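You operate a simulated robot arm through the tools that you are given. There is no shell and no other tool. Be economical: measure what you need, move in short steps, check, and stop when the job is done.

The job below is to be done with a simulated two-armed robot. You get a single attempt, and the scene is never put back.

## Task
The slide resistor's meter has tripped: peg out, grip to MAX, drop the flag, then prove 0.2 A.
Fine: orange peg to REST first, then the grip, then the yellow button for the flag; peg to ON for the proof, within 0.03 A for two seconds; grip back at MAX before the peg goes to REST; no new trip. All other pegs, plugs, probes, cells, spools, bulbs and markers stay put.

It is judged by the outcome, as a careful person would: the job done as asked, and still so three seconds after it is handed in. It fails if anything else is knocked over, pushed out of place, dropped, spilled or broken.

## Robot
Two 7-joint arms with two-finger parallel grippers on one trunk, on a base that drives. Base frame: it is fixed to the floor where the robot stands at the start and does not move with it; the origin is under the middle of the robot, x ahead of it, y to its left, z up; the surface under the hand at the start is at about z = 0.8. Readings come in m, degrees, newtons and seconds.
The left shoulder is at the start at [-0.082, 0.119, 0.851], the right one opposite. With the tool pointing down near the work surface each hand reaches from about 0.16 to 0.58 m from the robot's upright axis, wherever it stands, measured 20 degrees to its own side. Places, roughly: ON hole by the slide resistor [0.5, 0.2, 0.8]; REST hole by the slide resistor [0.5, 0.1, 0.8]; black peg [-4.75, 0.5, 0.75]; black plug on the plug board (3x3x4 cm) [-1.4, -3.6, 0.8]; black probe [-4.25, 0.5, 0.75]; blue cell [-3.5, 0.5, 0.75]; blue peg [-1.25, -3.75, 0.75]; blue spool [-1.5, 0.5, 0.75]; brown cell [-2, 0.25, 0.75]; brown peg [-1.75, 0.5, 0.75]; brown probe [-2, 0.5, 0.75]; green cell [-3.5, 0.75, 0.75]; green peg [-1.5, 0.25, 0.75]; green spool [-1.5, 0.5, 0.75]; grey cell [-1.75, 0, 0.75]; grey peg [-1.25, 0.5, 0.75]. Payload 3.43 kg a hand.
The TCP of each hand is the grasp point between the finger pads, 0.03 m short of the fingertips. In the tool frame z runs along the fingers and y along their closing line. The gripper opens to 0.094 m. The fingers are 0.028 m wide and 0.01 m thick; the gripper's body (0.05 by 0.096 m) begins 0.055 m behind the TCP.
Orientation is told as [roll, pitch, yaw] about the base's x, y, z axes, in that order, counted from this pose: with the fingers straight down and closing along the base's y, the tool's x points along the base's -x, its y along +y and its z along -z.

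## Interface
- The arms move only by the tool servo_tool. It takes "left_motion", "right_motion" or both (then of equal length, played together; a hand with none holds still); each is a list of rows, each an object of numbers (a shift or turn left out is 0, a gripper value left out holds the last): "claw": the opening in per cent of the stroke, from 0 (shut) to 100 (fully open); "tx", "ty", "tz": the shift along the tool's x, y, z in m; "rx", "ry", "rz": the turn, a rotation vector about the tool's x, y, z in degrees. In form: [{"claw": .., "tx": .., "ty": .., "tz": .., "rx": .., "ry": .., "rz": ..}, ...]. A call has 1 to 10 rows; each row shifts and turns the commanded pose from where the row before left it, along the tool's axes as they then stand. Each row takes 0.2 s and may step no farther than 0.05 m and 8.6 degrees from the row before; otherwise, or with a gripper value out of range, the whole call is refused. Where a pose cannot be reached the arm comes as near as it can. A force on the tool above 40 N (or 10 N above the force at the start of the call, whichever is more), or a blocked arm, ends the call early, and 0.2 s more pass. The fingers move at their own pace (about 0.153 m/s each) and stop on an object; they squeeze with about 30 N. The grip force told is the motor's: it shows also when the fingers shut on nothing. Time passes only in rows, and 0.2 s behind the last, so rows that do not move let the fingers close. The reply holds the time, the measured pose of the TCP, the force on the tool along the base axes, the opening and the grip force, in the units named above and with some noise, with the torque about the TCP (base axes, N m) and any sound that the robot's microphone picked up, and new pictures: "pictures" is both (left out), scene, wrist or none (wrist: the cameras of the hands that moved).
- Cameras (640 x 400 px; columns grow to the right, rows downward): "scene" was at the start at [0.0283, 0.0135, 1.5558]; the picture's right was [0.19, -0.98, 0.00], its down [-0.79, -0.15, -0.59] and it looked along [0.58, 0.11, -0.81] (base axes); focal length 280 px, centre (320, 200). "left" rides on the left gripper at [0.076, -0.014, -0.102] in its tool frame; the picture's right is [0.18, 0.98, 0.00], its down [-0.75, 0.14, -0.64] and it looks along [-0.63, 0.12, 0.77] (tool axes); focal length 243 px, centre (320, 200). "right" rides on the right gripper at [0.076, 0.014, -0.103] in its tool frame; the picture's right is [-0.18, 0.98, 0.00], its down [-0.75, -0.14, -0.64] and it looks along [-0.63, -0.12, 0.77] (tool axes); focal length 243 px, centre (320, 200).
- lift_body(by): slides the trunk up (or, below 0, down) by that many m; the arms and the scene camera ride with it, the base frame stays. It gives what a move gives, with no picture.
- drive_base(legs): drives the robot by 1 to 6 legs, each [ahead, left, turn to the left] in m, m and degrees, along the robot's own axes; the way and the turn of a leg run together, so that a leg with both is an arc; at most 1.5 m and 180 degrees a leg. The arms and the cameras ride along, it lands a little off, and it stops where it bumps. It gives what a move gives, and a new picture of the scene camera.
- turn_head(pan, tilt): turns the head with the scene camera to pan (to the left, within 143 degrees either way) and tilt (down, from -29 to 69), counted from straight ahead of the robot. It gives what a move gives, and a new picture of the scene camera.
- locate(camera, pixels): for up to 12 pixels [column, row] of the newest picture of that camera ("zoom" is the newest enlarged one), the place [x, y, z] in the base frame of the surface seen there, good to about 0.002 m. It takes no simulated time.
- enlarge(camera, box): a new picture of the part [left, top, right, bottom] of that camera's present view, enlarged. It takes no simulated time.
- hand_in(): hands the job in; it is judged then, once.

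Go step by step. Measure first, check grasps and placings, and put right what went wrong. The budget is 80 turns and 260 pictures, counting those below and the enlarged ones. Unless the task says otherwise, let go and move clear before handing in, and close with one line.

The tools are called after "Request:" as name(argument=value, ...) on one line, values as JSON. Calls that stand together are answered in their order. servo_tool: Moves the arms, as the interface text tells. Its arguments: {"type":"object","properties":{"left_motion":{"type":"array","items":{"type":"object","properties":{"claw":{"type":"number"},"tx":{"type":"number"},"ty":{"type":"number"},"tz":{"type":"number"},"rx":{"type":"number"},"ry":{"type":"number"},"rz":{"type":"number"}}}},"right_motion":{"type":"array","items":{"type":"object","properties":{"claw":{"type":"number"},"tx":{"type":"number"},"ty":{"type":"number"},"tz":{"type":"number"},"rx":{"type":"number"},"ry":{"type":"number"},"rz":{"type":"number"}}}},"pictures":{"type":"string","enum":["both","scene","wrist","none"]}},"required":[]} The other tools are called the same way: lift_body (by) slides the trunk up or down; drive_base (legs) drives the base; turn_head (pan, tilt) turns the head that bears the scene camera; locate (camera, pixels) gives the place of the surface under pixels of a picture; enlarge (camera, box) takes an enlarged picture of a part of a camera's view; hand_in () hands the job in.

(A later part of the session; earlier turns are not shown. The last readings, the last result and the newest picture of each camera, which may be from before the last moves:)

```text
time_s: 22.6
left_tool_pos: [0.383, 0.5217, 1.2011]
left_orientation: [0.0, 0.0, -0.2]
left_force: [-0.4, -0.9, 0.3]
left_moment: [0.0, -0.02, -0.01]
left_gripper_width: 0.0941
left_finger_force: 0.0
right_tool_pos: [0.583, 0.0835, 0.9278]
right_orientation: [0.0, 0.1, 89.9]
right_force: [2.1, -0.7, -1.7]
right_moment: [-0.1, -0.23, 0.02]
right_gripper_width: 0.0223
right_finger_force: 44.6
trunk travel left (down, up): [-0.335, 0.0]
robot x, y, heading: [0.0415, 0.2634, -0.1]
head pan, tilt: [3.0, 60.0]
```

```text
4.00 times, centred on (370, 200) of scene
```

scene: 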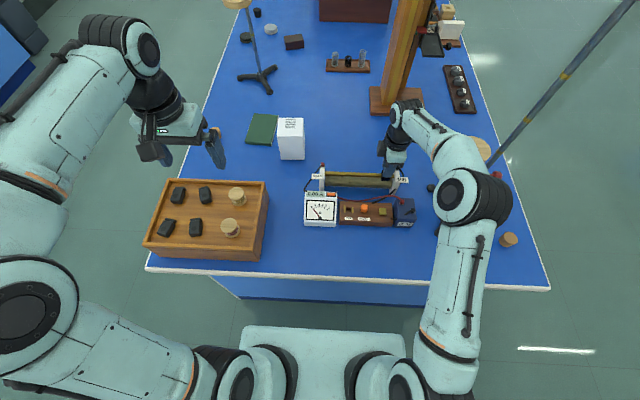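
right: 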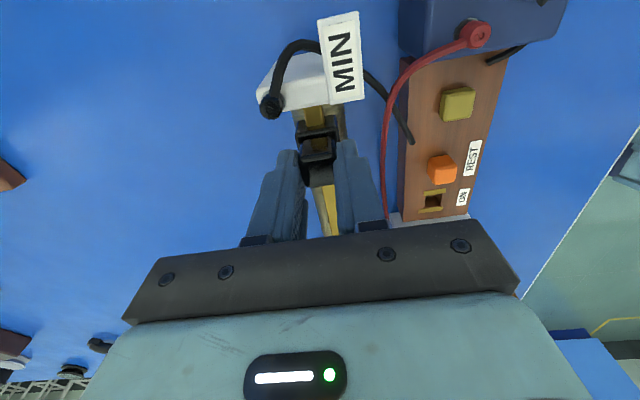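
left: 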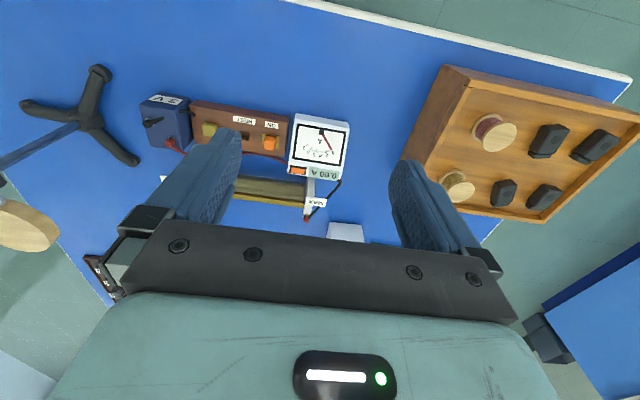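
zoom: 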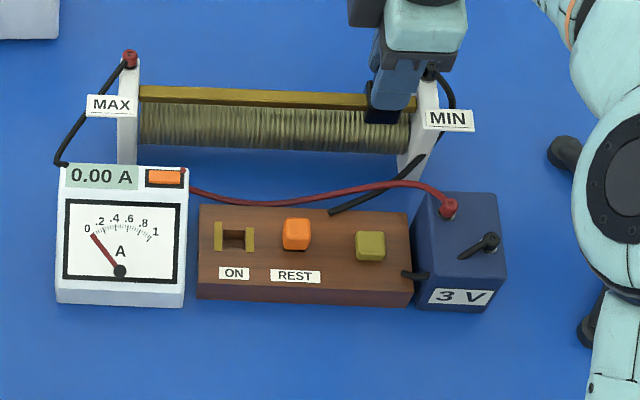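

The knob is held and the meter is still 0.00 A with the peg at REST. I'll slide toward MAX (+y), monitoring force.

Request:
servo_tool(right_motion=[{"tx": -0.01}, {"tx": -0.02}, {"tx": -0.02}, {"tx": -0.025}, {"tx": -0.025}, {"tx": -0.025}, {"tx": -0.02}, {}], pictures="both")

Request:
enlarge(camera="scene", box=[290, 150, 450, 250])

```text
time_s: 24.4
left_tool_pos: [0.3832, 0.5216, 1.1983]
left_orientation: [-0.1, 0.1, -0.2]
left_force: [-1.1, -0.3, -0.1]
left_moment: [0.05, -0.01, -0.01]
left_gripper_width: 0.094
left_finger_force: 0.1
right_tool_pos: [0.5824, 0.2302, 0.9268]
right_orientation: [0.2, 0.0, 90.0]
right_force: [8.1, -0.5, -13.0]
right_moment: [0.47, -0.51, 0.3]
right_gripper_width: 0.0216
right_finger_force: 45.4
trunk travel left (down, up): [-0.335, 0.0]
robot x, y, heading: [0.0402, 0.2592, -0.1]
head pan, tilt: [3.0, 60.0]
```

scene: 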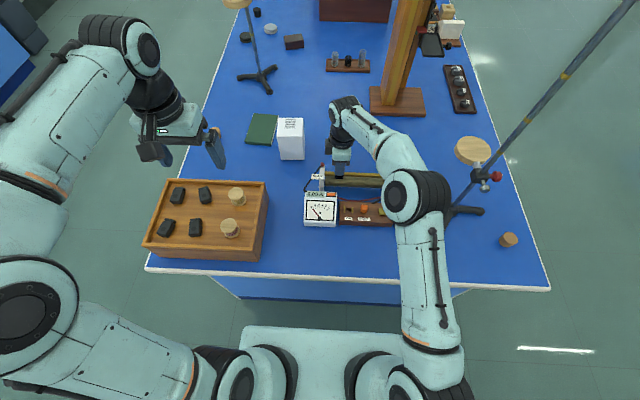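
right: 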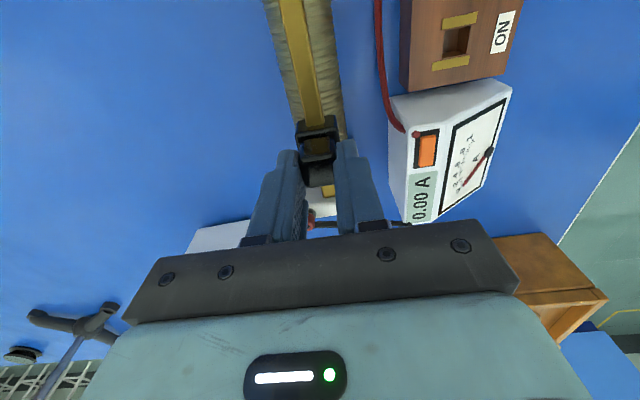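

```text
4.00 times, centred on (370, 200) of scene
```

zoom: 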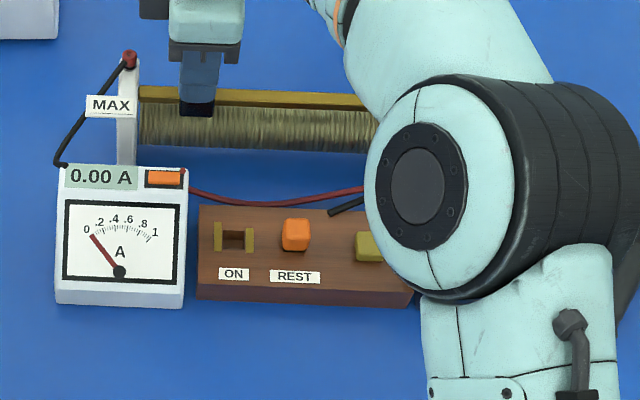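

The grip is about 0.03 m from the MAX post. I'll continue, with fine steps near the stop.

Request:
servo_tool(right_motion=[{"tx": -0.01}, {"tx": -0.008}, {"tx": -0.004}, {}], pictures="wrist")

Request:
enlarge(camera="scene", box=[300, 150, 380, 200])

```text
time_s: 25.4
left_tool_pos: [0.3833, 0.5213, 1.2001]
left_orientation: [0.0, 0.0, -0.2]
left_force: [-0.2, -0.3, -0.2]
left_moment: [0.01, 0.01, 0.03]
left_gripper_width: 0.0942
left_finger_force: 0.1
right_tool_pos: [0.5843, 0.2523, 0.9271]
right_orientation: [0.1, 0.1, 89.9]
right_force: [1.8, 0.0, -7.1]
right_moment: [-0.38, 0.01, 0.03]
right_gripper_width: 0.0218
right_finger_force: 44.6
trunk travel left (down, up): [-0.335, 0.0]
robot x, y, heading: [0.0404, 0.2642, -0.4]
head pan, tilt: [3.0, 60.0]
```

right: 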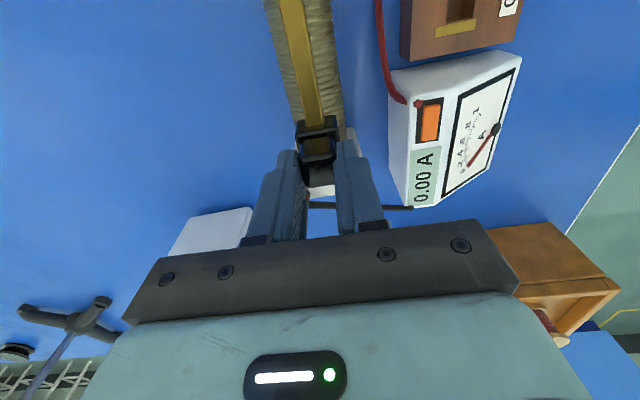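

```text
8.00 times, centred on (340, 175) of scene
```

zoom: 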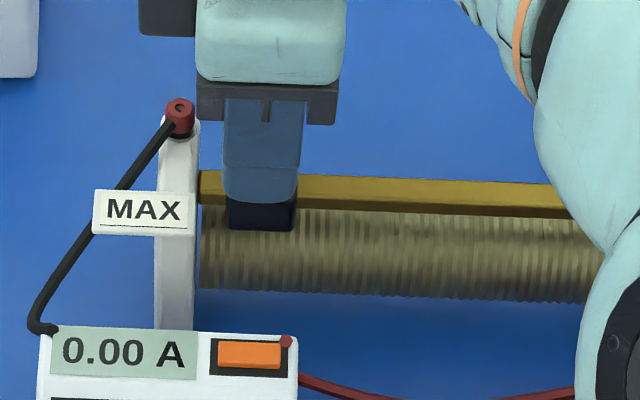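

About 10 mm remain to the post. I'll creep in small steps until the force shows the stop.

Request:
servo_tool(right_motion=[{"tx": -0.004}, {"tx": -0.002}, {"tx": -0.002}, {}], pictures="none")

Request:
enlarge(camera="scene", box=[300, 150, 380, 200])

```text
time_s: 26.4
left_tool_pos: [0.3819, 0.52, 1.201]
left_orientation: [0.0, -0.1, -0.3]
left_force: [0.0, -0.4, 0.1]
left_moment: [0.03, -0.02, -0.01]
left_gripper_width: 0.0941
left_finger_force: 0.0
right_tool_pos: [0.5839, 0.2556, 0.9264]
right_orientation: [-0.1, 0.1, 90.0]
right_force: [0.1, -11.0, -2.7]
right_moment: [0.21, 0.27, 0.49]
right_gripper_width: 0.0219
right_finger_force: 44.7
trunk travel left (down, up): [-0.335, 0.0]
robot x, y, heading: [0.045, 0.2664, -0.3]
head pan, tilt: [3.0, 60.0]
```

```text
8.00 times, centred on (340, 175) of scene
```

zoom: 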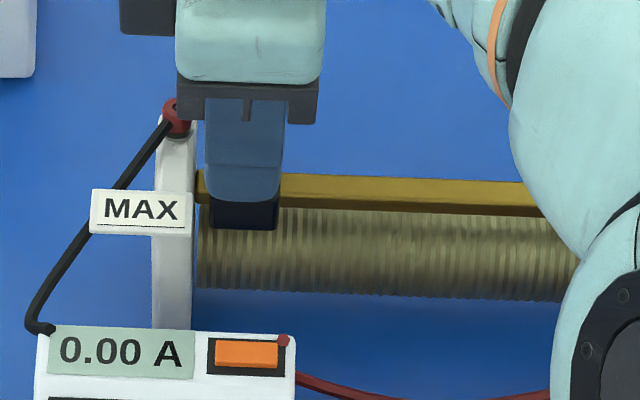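

The stop is reached at y=0.2556 (‑11 N). I'll relax the push, release and lift, then check the grip's position.

Request:
servo_tool(right_motion=[{"tx": 0.0035}, {"claw": 42}, {}, {"tz": -0.03}, {"tz": -0.04}, {"tz": -0.02, "ty": 0.04}, {"ty": 0.04, "tx": 0.03}, {}], pictures="both")

Request:
enlarge(camera="scene", box=[290, 150, 450, 250])

```text
time_s: 28.2
left_tool_pos: [0.3826, 0.5227, 1.1995]
left_orientation: [-0.1, 0.0, -0.1]
left_force: [-0.4, -0.9, -0.3]
left_moment: [0.01, 0.01, -0.03]
left_gripper_width: 0.0941
left_finger_force: 0.1
right_tool_pos: [0.5006, 0.2268, 1.0167]
right_orientation: [-0.1, 0.0, 89.9]
right_force: [0.1, 0.3, -0.2]
right_moment: [0.01, 0.01, 0.02]
right_gripper_width: 0.0397
right_finger_force: 0.0
trunk travel left (down, up): [-0.335, 0.0]
robot x, y, heading: [0.0398, 0.2641, -0.3]
head pan, tilt: [3.0, 60.0]
```

scene: 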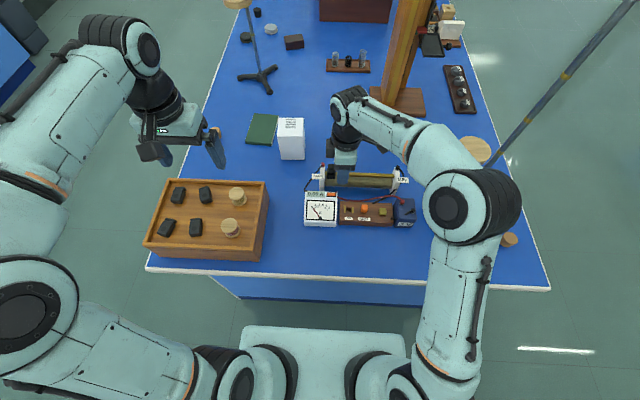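
right: 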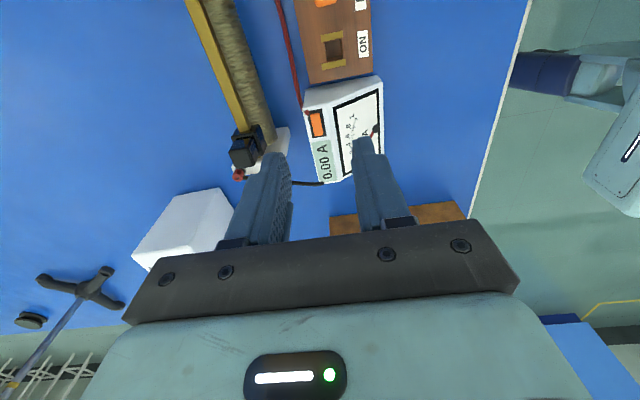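

```text
4.00 times, centred on (370, 200) of scene
```

zoom: 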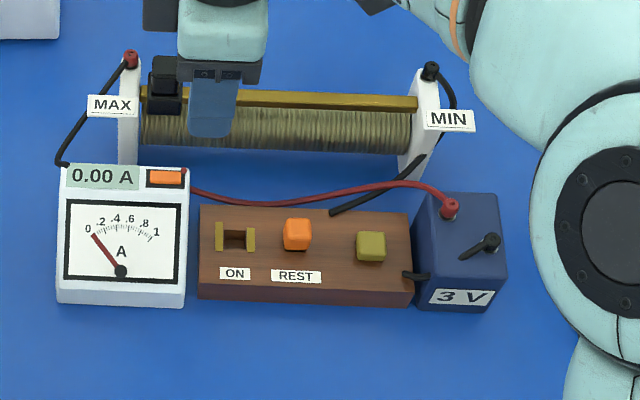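

The grip is at MAX, the flag is still up and the current is 0. Next I'll move above the yellow button with fingers shut, keeping this orientation and adding 1.5° to match the board.

Request:
servo_tool(right_motion=[{"tx": 0.034, "ty": 0.006, "claw": 0, "rz": -1.5}, {"tx": 0.034, "ty": 0.006}, {"tx": 0.034, "ty": 0.006}, {"tx": 0.034, "ty": 0.0066}, {"tz": 0.04}, {"tz": 0.02}, {}, {}], pictures="wrist")

Request:
enlarge(camera="scene", box=[330, 170, 450, 245])

Request:
enlarge(camera="right", box=[200, 60, 440, 210])

```text
time_s: 30.0
left_tool_pos: [0.3817, 0.5215, 1.2009]
left_orientation: [0.1, 0.0, -0.3]
left_force: [0.0, -0.1, -0.3]
left_moment: [-0.01, 0.01, -0.02]
left_gripper_width: 0.0937
left_finger_force: 0.0
right_tool_pos: [0.4823, 0.0895, 0.9558]
right_orientation: [0.0, -0.1, 91.5]
right_force: [-0.9, 0.1, -0.2]
right_moment: [0.02, 0.01, 0.0]
right_gripper_width: 0.0
right_finger_force: 30.0
trunk travel left (down, up): [-0.335, 0.0]
robot x, y, heading: [0.0441, 0.2609, -0.0]
head pan, tilt: [3.0, 60.0]
```

right: 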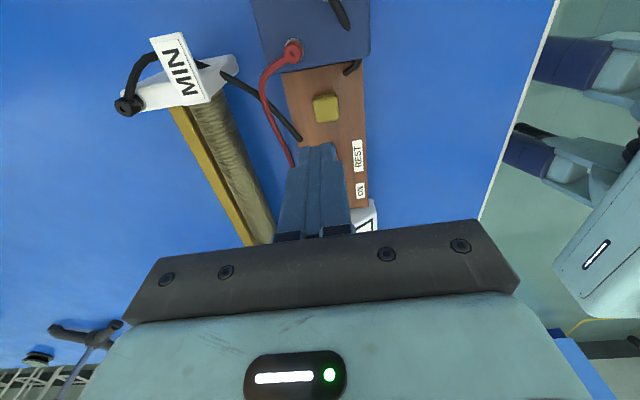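

```text
5.33 times, centred on (390, 208) of scene
```

zoom: 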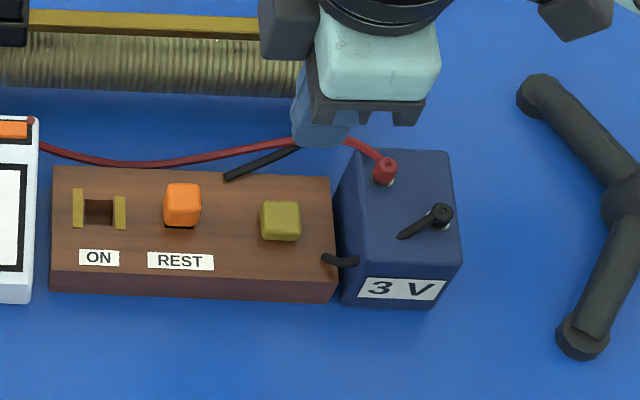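

```text
2.67 times, centred on (320, 135) of right
```

zoom: 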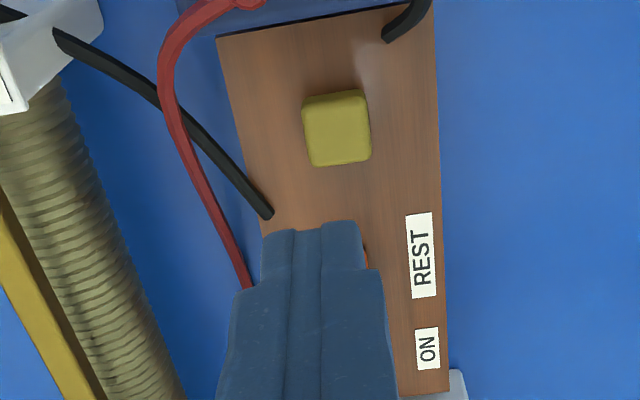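

Request:
locate(camera="zoom", pixels=[[308, 105], [362, 98], [368, 155], [316, 160], [338, 128], [405, 20]])

```text
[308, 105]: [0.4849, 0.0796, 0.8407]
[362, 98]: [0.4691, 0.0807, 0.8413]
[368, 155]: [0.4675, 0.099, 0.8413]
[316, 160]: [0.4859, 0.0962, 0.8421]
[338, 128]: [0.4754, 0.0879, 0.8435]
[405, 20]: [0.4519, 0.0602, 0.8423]
```

Button centre is (0.477,0.089) with its top at about 0.844. I'll shift 5 mm and descend to just touch at TCP z≈0.875.

Request:
servo_tool(right_motion=[{"ty": 0.005}, {"tz": 0.04}, {"tz": 0.03}, {"tz": 0.009}, {"tz": 0.003}, {}], pictures="none")

Request:
enlarge(camera="scene", box=[290, 150, 450, 250])

```text
time_s: 31.4
left_tool_pos: [0.383, 0.5211, 1.2004]
left_orientation: [0.0, 0.0, -0.3]
left_force: [0.3, 0.5, -0.3]
left_moment: [0.02, -0.01, -0.01]
left_gripper_width: 0.0942
left_finger_force: 0.1
right_tool_pos: [0.4753, 0.0883, 0.8734]
right_orientation: [0.0, 0.0, 91.4]
right_force: [0.1, -1.6, 0.0]
right_moment: [-0.01, 0.01, -0.02]
right_gripper_width: 0.0
right_finger_force: 30.0
trunk travel left (down, up): [-0.335, 0.0]
robot x, y, heading: [0.0395, 0.262, -0.2]
head pan, tilt: [3.0, 60.0]
```

```text
4.00 times, centred on (370, 200) of scene
```

zoom: 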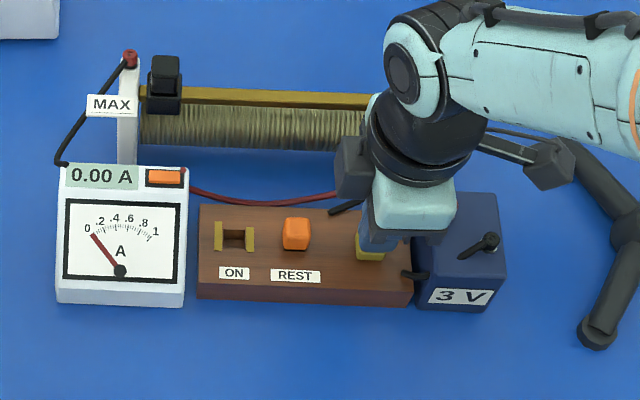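

The fingertips are just at the button with no force yet. I'll press in small steps.

Request:
servo_tool(right_motion=[{"tz": 0.002}, {"tz": 0.002}, {"tz": 0.002}, {}], pictures="none")

Request:
enlarge(camera="scene", box=[290, 150, 450, 250])

```text
time_s: 32.4
left_tool_pos: [0.3816, 0.5218, 1.2002]
left_orientation: [0.0, 0.0, -0.2]
left_force: [-0.2, 0.5, 0.3]
left_moment: [0.0, -0.01, 0.03]
left_gripper_width: 0.0939
left_finger_force: 0.0
right_tool_pos: [0.4757, 0.0888, 0.8688]
right_orientation: [0.0, 0.0, 91.4]
right_force: [-0.8, -0.2, 1.0]
right_moment: [-0.01, 0.03, -0.01]
right_gripper_width: 0.0002
right_finger_force: 29.7
trunk travel left (down, up): [-0.335, 0.0]
robot x, y, heading: [0.0421, 0.2591, -0.0]
head pan, tilt: [3.0, 60.0]
heard: click
```

```text
4.00 times, centred on (370, 200) of scene
```

zoom: 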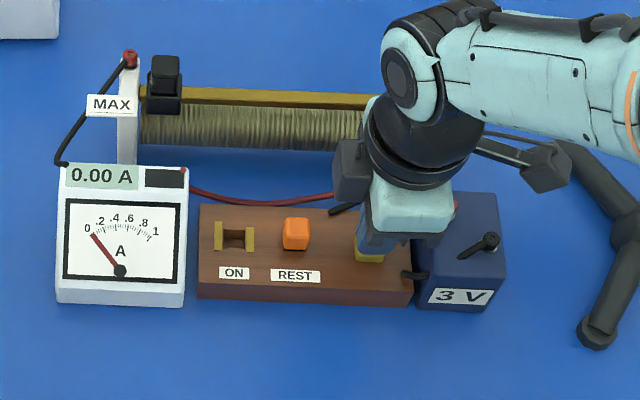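

A click, and the flag is down (dark window). I'll rise and move over the peg in REST with the fingers open across x.

Request:
servo_tool(right_motion=[{"tz": -0.03}, {"tz": -0.03, "claw": 45}, {"tx": -0.03, "ty": -0.0035}, {"tx": -0.0296, "ty": -0.0035}, {}, {}], pictures="wrist")

Request:
enlarge(camera="right", box=[200, 60, 440, 210])

```text
time_s: 33.8
left_tool_pos: [0.3831, 0.5213, 1.1993]
left_orientation: [0.0, 0.0, -0.2]
left_force: [0.2, -0.2, -0.3]
left_moment: [-0.01, 0.01, 0.03]
left_gripper_width: 0.0938
left_finger_force: 0.0
right_tool_pos: [0.4824, 0.1488, 0.9303]
right_orientation: [0.0, 0.1, 91.4]
right_force: [0.1, 0.1, -0.5]
right_moment: [0.0, 0.05, 0.02]
right_gripper_width: 0.0422
right_finger_force: 0.0
trunk travel left (down, up): [-0.335, 0.0]
robot x, y, heading: [0.0388, 0.2575, -0.1]
head pan, tilt: [3.0, 60.0]
```

right: 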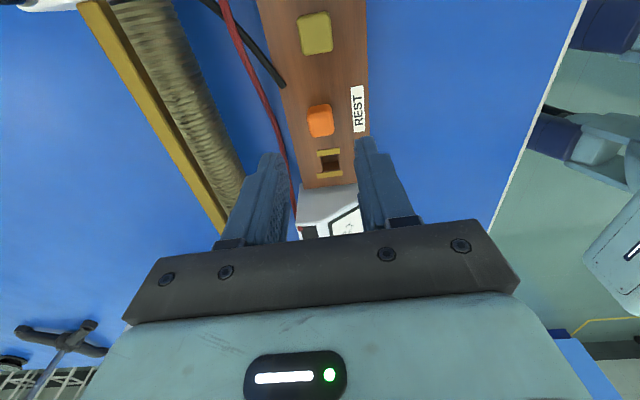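

```text
2.67 times, centred on (320, 135) of right
```

zoom: 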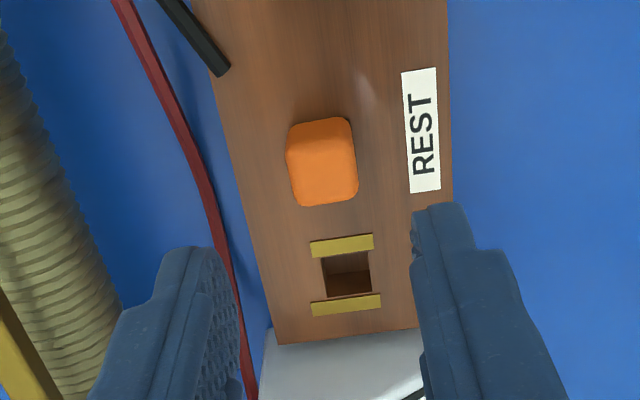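

I'll check the red cable's location relative to the outer finger and the peg centre.

Request:
locate(camera="zoom", pixels=[[180, 120], [195, 160], [210, 210], [225, 260], [297, 130], [350, 122], [357, 180], [305, 195], [325, 155], [322, 260], [372, 255], [373, 288], [326, 297]])

```text
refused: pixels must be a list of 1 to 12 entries
```

Request:
locate(camera="zoom", pixels=[[180, 120], [195, 160], [210, 210], [225, 260], [297, 130], [350, 122], [357, 180], [305, 195], [322, 260], [372, 255], [373, 288], [326, 297]])

```text
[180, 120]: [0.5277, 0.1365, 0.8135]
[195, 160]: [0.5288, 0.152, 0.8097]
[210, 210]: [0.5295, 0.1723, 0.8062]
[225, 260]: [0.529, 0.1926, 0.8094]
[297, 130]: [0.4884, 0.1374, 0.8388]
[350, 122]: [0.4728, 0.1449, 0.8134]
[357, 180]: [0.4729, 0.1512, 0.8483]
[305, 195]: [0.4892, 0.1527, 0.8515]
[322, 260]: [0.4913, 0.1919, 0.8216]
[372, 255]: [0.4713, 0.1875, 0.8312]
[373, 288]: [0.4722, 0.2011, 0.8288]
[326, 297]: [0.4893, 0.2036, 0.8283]
```

The cable is well clear (x 0.528, z 0.81). I'll descend to 0.87, grip the peg, and pull up.

Request:
servo_tool(right_motion=[{"tz": 0.03, "ty": 0.001}, {"tz": 0.03}, {}, {"claw": 0}, {}, {}], pictures="none")

Request:
servo_tool(right_motion=[{"tz": -0.01}, {"tz": -0.015}, {"tz": -0.02}, {}, {}], pictures="wrist")

Request:
enlarge(camera="right", box=[200, 60, 440, 210])

```text
time_s: 35.2
left_tool_pos: [0.382, 0.5219, 1.2002]
left_orientation: [0.0, 0.0, -0.2]
left_force: [0.6, -0.4, 1.5]
left_moment: [0.02, 0.03, 0.01]
left_gripper_width: 0.094
left_finger_force: 0.1
right_tool_pos: [0.4808, 0.1484, 0.8697]
right_orientation: [0.1, -0.1, 91.5]
right_force: [0.1, 0.3, 1.3]
right_moment: [0.03, 0.0, 0.04]
right_gripper_width: 0.0186
right_finger_force: 30.3
trunk travel left (down, up): [-0.335, 0.0]
robot x, y, heading: [0.0418, 0.2638, -0.2]
head pan, tilt: [3.0, 60.0]
```

```text
time_s: 36.4
left_tool_pos: [0.3817, 0.5212, 1.1998]
left_orientation: [0.0, -0.1, -0.2]
left_force: [0.3, -0.6, -1.0]
left_moment: [0.0, -0.01, 0.01]
left_gripper_width: 0.0942
left_finger_force: 0.1
right_tool_pos: [0.4817, 0.1482, 0.9153]
right_orientation: [0.0, 0.0, 91.5]
right_force: [-1.0, 0.1, -0.5]
right_moment: [-0.01, -0.02, -0.01]
right_gripper_width: 0.0187
right_finger_force: 29.8
trunk travel left (down, up): [-0.335, 0.0]
robot x, y, heading: [0.0437, 0.2618, -0.1]
head pan, tilt: [3.0, 60.0]
```

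right: 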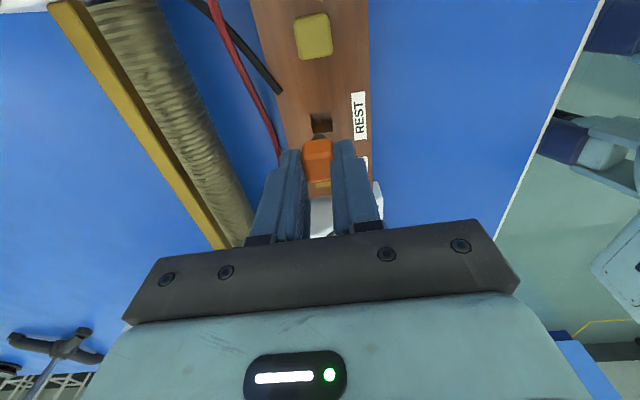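

```text
2.67 times, centred on (320, 135) of right
```

zoom: 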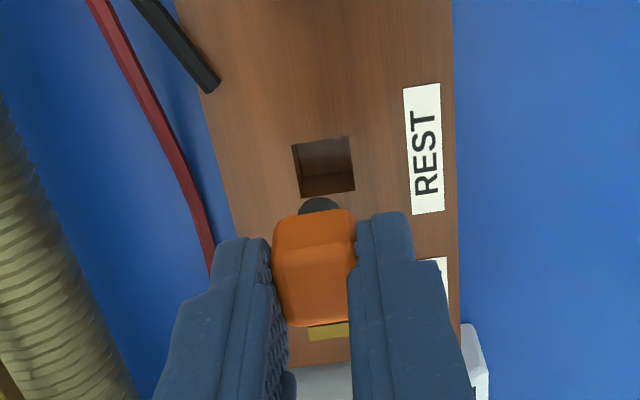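

The peg is held. I'll shift +0.0467 in y to over ON and lower part way to check.

Request:
servo_tool(right_motion=[{"tx": -0.0234}, {"tx": -0.0234}, {}, {"tz": 0.012}, {}], pictures="wrist")

Request:
enlarge(camera="right", box=[200, 60, 440, 210])

Request:
enlarge(camera="scene", box=[300, 160, 400, 222])

```text
time_s: 37.6
left_tool_pos: [0.3827, 0.5214, 1.2002]
left_orientation: [0.1, 0.0, -0.2]
left_force: [0.0, 0.3, -0.2]
left_moment: [0.01, 0.02, -0.04]
left_gripper_width: 0.0941
left_finger_force: 0.0
right_tool_pos: [0.4795, 0.1955, 0.9037]
right_orientation: [0.1, 0.0, 91.4]
right_force: [-0.4, -0.2, -0.2]
right_moment: [0.0, 0.04, -0.03]
right_gripper_width: 0.0187
right_finger_force: 30.0
trunk travel left (down, up): [-0.335, 0.0]
robot x, y, heading: [0.0417, 0.2593, -0.6]
head pan, tilt: [3.0, 60.0]
```

right: 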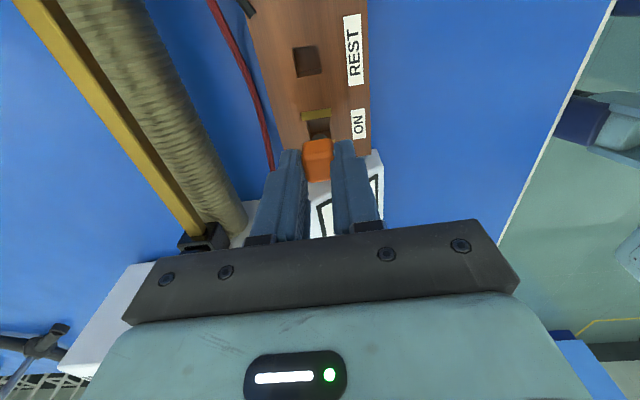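

```text
2.67 times, centred on (320, 135) of right
```

zoom: 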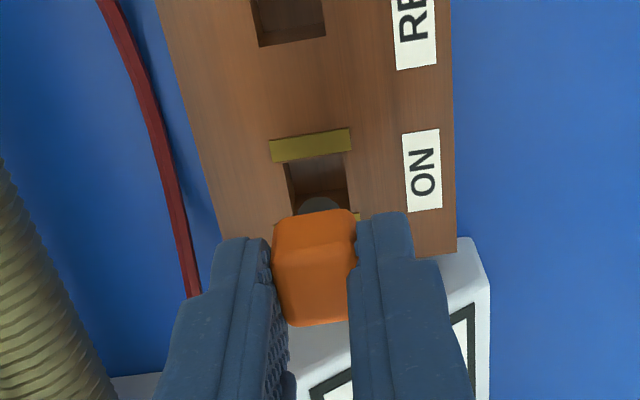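

```text
6.40 times, centred on (350, 191) of scene
```

zoom: 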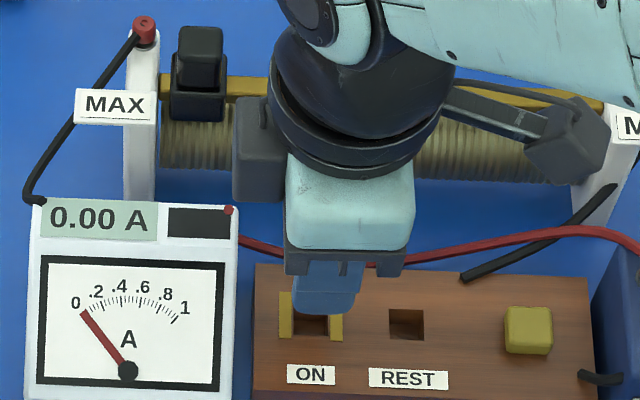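

Alignment looks good. I'll lower it into ON to 0.8695.

Request:
servo_tool(right_motion=[{"tz": 0.01}, {"tz": 0.008}, {"tz": 0.008}, {"tz": 0.008}, {}], pictures="none")

Request:
enlarge(camera="scene", box=[300, 160, 400, 222])

```text
time_s: 38.8
left_tool_pos: [0.3831, 0.5226, 1.1997]
left_orientation: [0.1, -0.1, -0.2]
left_force: [-0.4, 0.1, -0.6]
left_moment: [-0.03, -0.04, 0.02]
left_gripper_width: 0.0941
left_finger_force: 0.1
right_tool_pos: [0.4786, 0.1957, 0.8684]
right_orientation: [-0.2, 0.0, 91.5]
right_force: [0.5, -0.3, 3.9]
right_moment: [-0.01, 0.03, 0.01]
right_gripper_width: 0.0186
right_finger_force: 30.3
trunk travel left (down, up): [-0.335, 0.0]
robot x, y, heading: [0.0388, 0.2615, -0.0]
head pan, tilt: [3.0, 60.0]
```

```text
6.40 times, centred on (350, 191) of scene
```

zoom: 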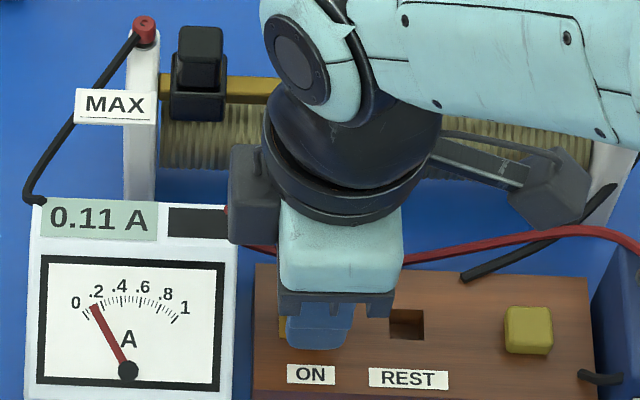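

The meter reads 0.11 A at MAX with the peg in ON and no trip. I'll release, rise, and go to the knob at (0.584,0.2556).

Request:
servo_tool(right_motion=[{"claw": 42}, {}, {"tz": -0.05}, {"tz": -0.05}, {"tx": -0.014, "ty": -0.027}, {"tx": -0.014, "ty": -0.027}, {"tx": -0.014, "ty": -0.027}, {"tx": -0.0137, "ty": -0.0258}, {"rz": 1.4}, {}], pictures="both")

Request:
enlarge(camera="right", box=[200, 60, 440, 210])

Request:
enlarge(camera="scene", box=[300, 160, 400, 222])

```text
time_s: 41.0
left_tool_pos: [0.3815, 0.5219, 1.1996]
left_orientation: [0.0, 0.0, -0.2]
left_force: [0.1, -0.7, -0.7]
left_moment: [0.01, -0.03, -0.03]
left_gripper_width: 0.0942
left_finger_force: 0.0
right_tool_pos: [0.5849, 0.2525, 0.9682]
right_orientation: [-0.1, -0.1, 90.0]
right_force: [-0.8, -0.3, 0.1]
right_moment: [0.02, 0.0, 0.0]
right_gripper_width: 0.0397
right_finger_force: 0.1
trunk travel left (down, up): [-0.335, 0.0]
robot x, y, heading: [0.042, 0.2622, -0.0]
head pan, tilt: [3.0, 60.0]
```

scene: 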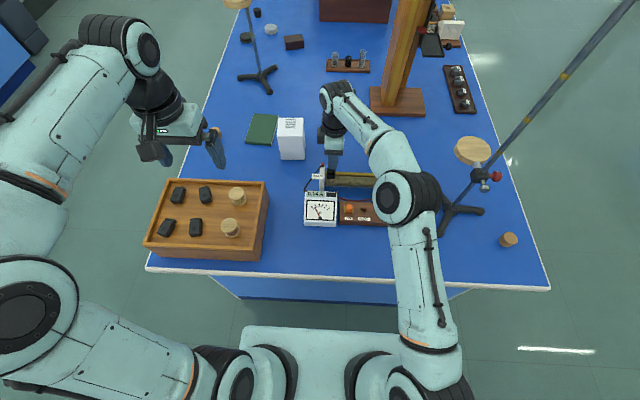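
right: 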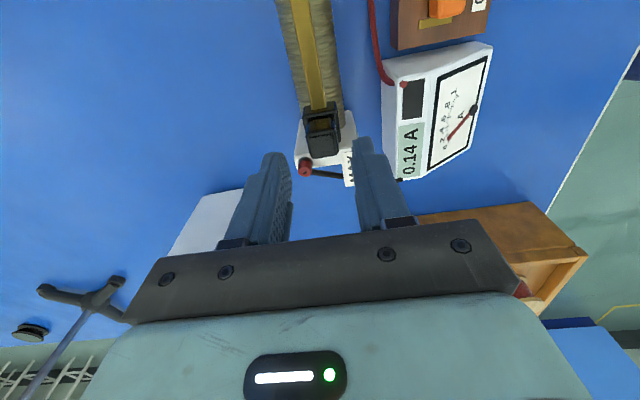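

```text
2.67 times, centred on (320, 135) of right
```

zoom: 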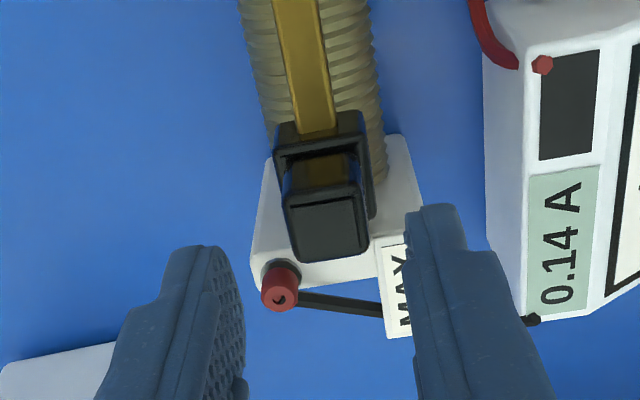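

```text
6.40 times, centred on (350, 191) of scene
```

zoom: 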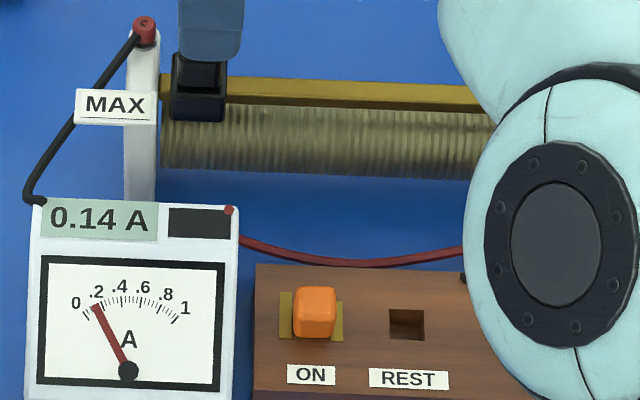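

The meter has settled at 0.14 A (it lags), and the peg is properly in ON. I'll check the knob centre before gripping.

Request:
enlarge(camera="right", box=[200, 60, 440, 210])

Request:
locate(camera="right", pixels=[[309, 137], [332, 133], [335, 150], [312, 154], [316, 110], [342, 118], [305, 170]])

```text
2.67 times, centred on (320, 135) of right
```

zoom: 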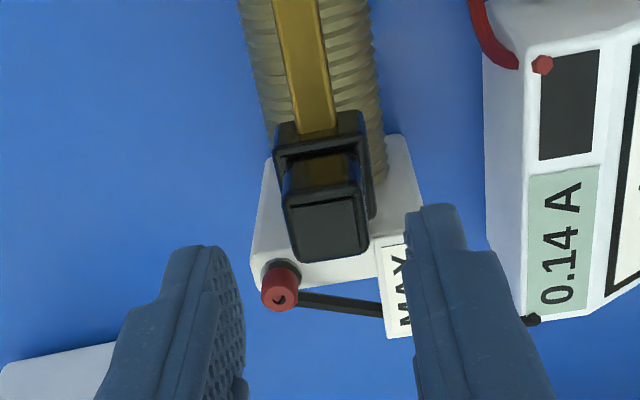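

```text
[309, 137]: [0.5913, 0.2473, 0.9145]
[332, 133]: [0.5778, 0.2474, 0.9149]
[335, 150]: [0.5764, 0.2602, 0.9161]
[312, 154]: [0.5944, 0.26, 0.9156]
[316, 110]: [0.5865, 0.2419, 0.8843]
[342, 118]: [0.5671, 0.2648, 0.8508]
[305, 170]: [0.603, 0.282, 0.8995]
```

Knob centre is (0.585,0.254). I'll descend, grip, and read the meter before sliding.

Request:
servo_tool(right_motion=[{"tz": 0.02, "tx": -0.001}, {"tz": 0.021}, {}, {"claw": 0}, {}, {}], pictures="none")

Request:
servo_tool(right_motion=[{"tx": 0.008}, {"tx": 0.01}, {"tx": 0.012}, {}, {}, {}, {}, {}], pictures="none")

Request:
enlarge(camera="scene", box=[300, 160, 400, 222])

```text
time_s: 42.4
left_tool_pos: [0.3826, 0.5222, 1.1998]
left_orientation: [0.0, 0.0, -0.2]
left_force: [-0.5, -0.6, -0.7]
left_moment: [-0.02, 0.0, -0.01]
left_gripper_width: 0.0941
left_finger_force: 0.0
right_tool_pos: [0.5827, 0.2546, 0.9275]
right_orientation: [0.1, 0.0, 90.0]
right_force: [-5.1, -0.6, -2.6]
right_moment: [0.03, 0.02, -0.24]
right_gripper_width: 0.0219
right_finger_force: 45.3
trunk travel left (down, up): [-0.335, 0.0]
robot x, y, heading: [0.0399, 0.2561, -0.0]
head pan, tilt: [3.0, 60.0]
```

```text
time_s: 44.2
left_tool_pos: [0.3811, 0.5215, 1.2003]
left_orientation: [0.0, -0.1, -0.3]
left_force: [-0.3, -0.1, 0.1]
left_moment: [0.01, 0.0, -0.01]
left_gripper_width: 0.0939
left_finger_force: 0.1
right_tool_pos: [0.5834, 0.224, 0.9277]
right_orientation: [0.1, 0.0, 90.1]
right_force: [-11.6, -0.7, -5.9]
right_moment: [0.17, 0.24, -0.26]
right_gripper_width: 0.0219
right_finger_force: 45.1
trunk travel left (down, up): [-0.335, 0.0]
robot x, y, heading: [0.0403, 0.2595, -0.1]
head pan, tilt: [3.0, 60.0]
```

```text
6.40 times, centred on (350, 191) of scene
```

zoom: 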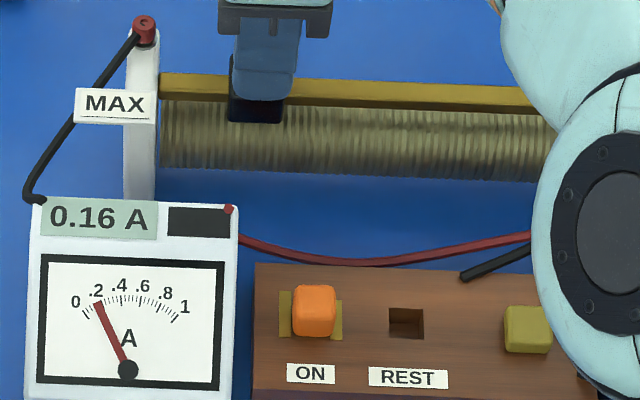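

0.16 A at y=0.224, so about 0.04 m more is needed. I'll go 0.022 and re-read.

Request:
servo_tool(right_motion=[{"tx": 0.008}, {"tx": 0.008}, {"tx": 0.006}, {}, {}, {}, {}, {}], pictures="none")

Request:
enlarge(camera="scene", box=[300, 160, 400, 222])

```text
time_s: 46.0
left_tool_pos: [0.3812, 0.5205, 1.2007]
left_orientation: [-0.1, -0.1, -0.2]
left_force: [-0.2, 0.1, 0.1]
left_moment: [0.02, 0.01, -0.01]
left_gripper_width: 0.094
left_finger_force: 0.0
right_tool_pos: [0.5839, 0.2031, 0.9282]
right_orientation: [0.0, 0.0, 90.0]
right_force: [-11.0, -1.3, -2.8]
right_moment: [-0.2, 0.3, -0.1]
right_gripper_width: 0.0218
right_finger_force: 45.2
trunk travel left (down, up): [-0.335, 0.0]
robot x, y, heading: [0.0397, 0.263, -0.3]
head pan, tilt: [3.0, 60.0]
```

```text
6.40 times, centred on (350, 191) of scene
```

zoom: 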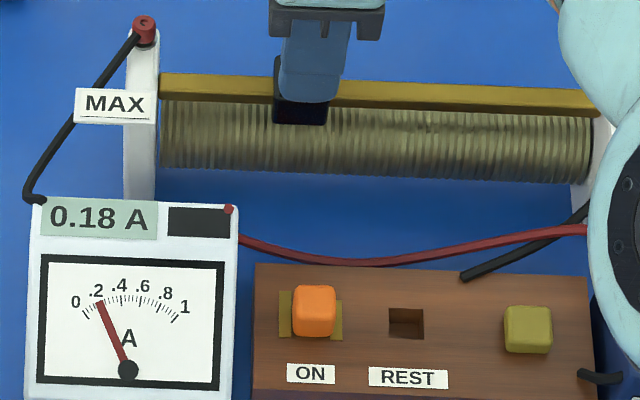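

0.18 A at y=0.203. Another 0.017 should give about 0.20 A.

Request:
servo_tool(right_motion=[{"tx": 0.006}, {"tx": 0.006}, {"tx": 0.005}, {}, {}, {}, {}, {}, {}], pictures="none")

Request:
enlarge(camera="scene", box=[300, 160, 400, 222])

```text
time_s: 48.0
left_tool_pos: [0.3798, 0.5206, 1.1998]
left_orientation: [0.0, -0.1, -0.1]
left_force: [0.0, -0.3, -0.5]
left_moment: [-0.01, 0.0, 0.01]
left_gripper_width: 0.094
left_finger_force: 0.0
right_tool_pos: [0.5839, 0.1843, 0.9278]
right_orientation: [0.1, 0.0, 90.0]
right_force: [-14.6, -0.7, -1.9]
right_moment: [0.16, 0.35, -0.19]
right_gripper_width: 0.022
right_finger_force: 45.2
trunk travel left (down, up): [-0.335, 0.0]
robot x, y, heading: [0.0439, 0.262, -0.2]
head pan, tilt: [3.0, 60.0]
```

```text
6.40 times, centred on (350, 191) of scene
```

zoom: 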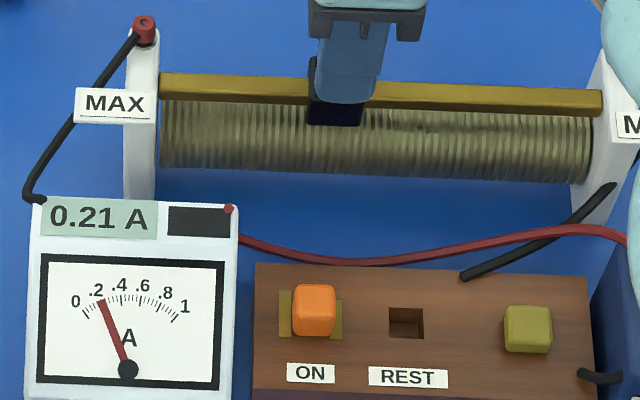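

0.21 A, in tolerance. I'll ease back 5 mm to centre on 0.20 A and hold for over two seconds.

Request:
servo_tool(right_motion=[{"tx": -0.005}, {}, {}, {}, {}, {}, {}, {}, {}, {}], pictures="none")

Request:
enlarge(camera="scene", box=[300, 160, 400, 222])

Request:
servo_tool(right_motion=[{}, {}, {}, {}, {}, {}, {}, {}, {}, {}], pictures="none")

Request:
enlarge(camera="scene", box=[300, 160, 400, 222])

```text
time_s: 50.2
left_tool_pos: [0.3806, 0.5224, 1.1998]
left_orientation: [0.0, -0.2, -0.2]
left_force: [0.9, -0.4, -0.1]
left_moment: [0.0, -0.04, 0.0]
left_gripper_width: 0.0939
left_finger_force: 0.0
right_tool_pos: [0.5837, 0.1904, 0.9277]
right_orientation: [0.1, 0.0, 90.1]
right_force: [-13.7, 0.6, -2.0]
right_moment: [0.16, 0.35, -0.13]
right_gripper_width: 0.0218
right_finger_force: 45.2
trunk travel left (down, up): [-0.335, 0.0]
robot x, y, heading: [0.0411, 0.2633, -0.3]
head pan, tilt: [3.0, 60.0]
```

```text
6.40 times, centred on (350, 191) of scene
```

zoom: 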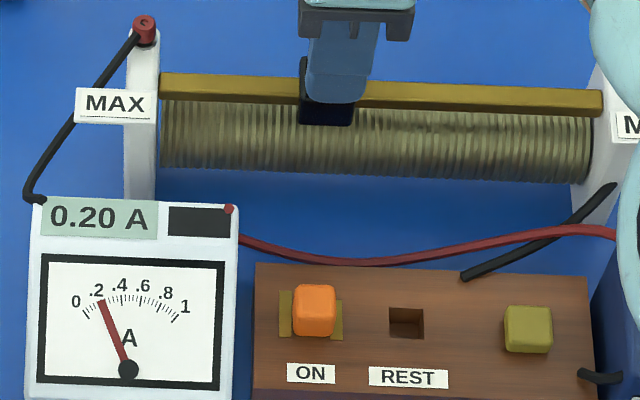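

```text
time_s: 52.4
left_tool_pos: [0.3802, 0.5216, 1.2011]
left_orientation: [-0.1, -0.1, -0.2]
left_force: [0.0, 0.6, -0.7]
left_moment: [-0.01, 0.03, -0.02]
left_gripper_width: 0.0942
left_finger_force: 0.0
right_tool_pos: [0.5838, 0.1896, 0.9272]
right_orientation: [0.0, 0.0, 90.1]
right_force: [-13.7, 0.3, -1.8]
right_moment: [0.22, 0.35, -0.21]
right_gripper_width: 0.0215
right_finger_force: 45.1
trunk travel left (down, up): [-0.335, 0.0]
robot x, y, heading: [0.0391, 0.2621, -0.4]
head pan, tilt: [3.0, 60.0]
```

```text
6.40 times, centred on (350, 191) of scene
```

zoom: 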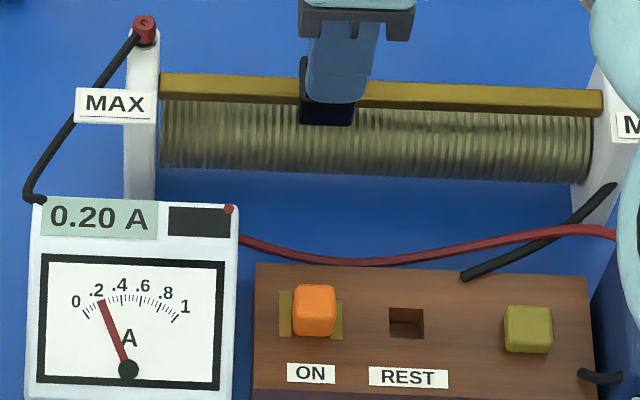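

It held 0.20 A for over four seconds with no trip. Now I'll slide back to MAX until the stop.

Request:
servo_tool(right_motion=[{"tx": -0.01}, {"tx": -0.015}, {"tx": -0.015}, {"tx": -0.012}, {"tx": -0.008}, {"tx": -0.004}, {"tx": -0.003}, {"tx": -0.002}, {}], pictures="none")

Request:
enlarge(camera="scene", box=[300, 160, 400, 222])

```text
time_s: 54.4
left_tool_pos: [0.3798, 0.518, 1.2019]
left_orientation: [0.2, 0.0, -0.3]
left_force: [-0.4, -0.7, 0.3]
left_moment: [-0.02, 0.02, -0.02]
left_gripper_width: 0.0938
left_finger_force: 0.0
right_tool_pos: [0.583, 0.2546, 0.9277]
right_orientation: [0.1, 0.4, 89.9]
right_force: [-18.6, -24.8, -1.6]
right_moment: [-0.18, -0.26, 0.57]
right_gripper_width: 0.0218
right_finger_force: 45.1
trunk travel left (down, up): [-0.335, 0.0]
robot x, y, heading: [0.0408, 0.2613, -0.3]
head pan, tilt: [3.0, 60.0]
```

```text
6.40 times, centred on (350, 191) of scene
```

zoom: 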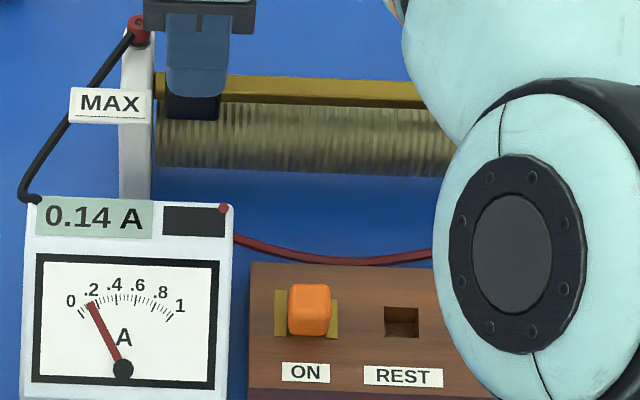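

Back at the MAX stop with 0.14 A. I'll relax, release, rise, and move to above the peg in ON.

Request:
servo_tool(right_motion=[{"tx": 0.0045}, {"claw": 42}, {}, {"tz": -0.05}, {"tx": 0.015, "ty": 0.026}, {"tx": 0.015, "ty": 0.026}, {"tx": 0.015, "ty": 0.026}, {"tx": 0.0135, "ty": 0.0258}, {"rz": -1.4}, {}], pictures="wrist")

Request:
enlarge(camera="right", box=[200, 60, 440, 210])

Request:
enlarge(camera="scene", box=[300, 160, 400, 222])

```text
time_s: 56.6
left_tool_pos: [0.3834, 0.5208, 1.1984]
left_orientation: [0.0, 0.0, -0.2]
left_force: [-0.4, -0.4, -0.8]
left_moment: [0.02, -0.04, 0.02]
left_gripper_width: 0.0936
left_finger_force: 0.0
right_tool_pos: [0.4808, 0.1971, 0.9774]
right_orientation: [0.0, 0.0, 91.5]
right_force: [-0.1, -0.1, -0.5]
right_moment: [-0.01, 0.01, 0.02]
right_gripper_width: 0.0395
right_finger_force: 0.0
trunk travel left (down, up): [-0.335, 0.0]
robot x, y, heading: [0.0383, 0.261, -0.5]
head pan, tilt: [3.0, 60.0]
```

right: 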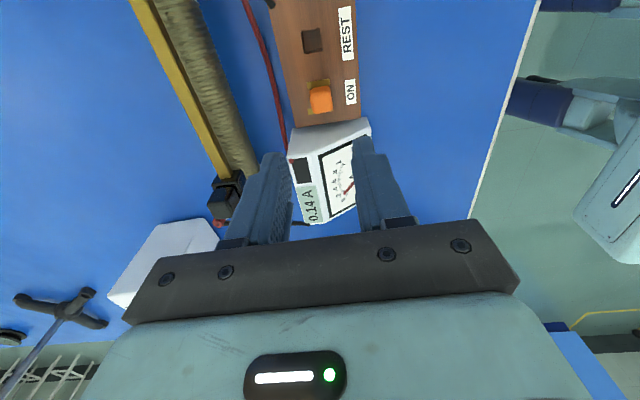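

```text
2.67 times, centred on (320, 135) of right
```

zoom: 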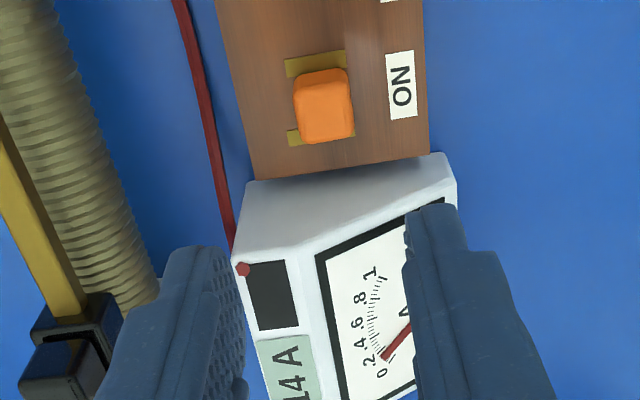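

```text
6.40 times, centred on (350, 191) of scene
```

zoom: 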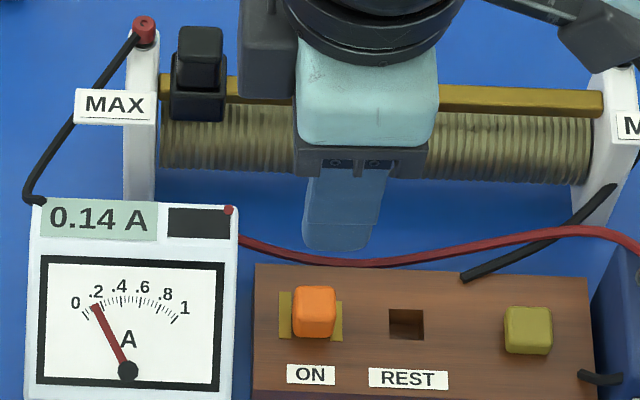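

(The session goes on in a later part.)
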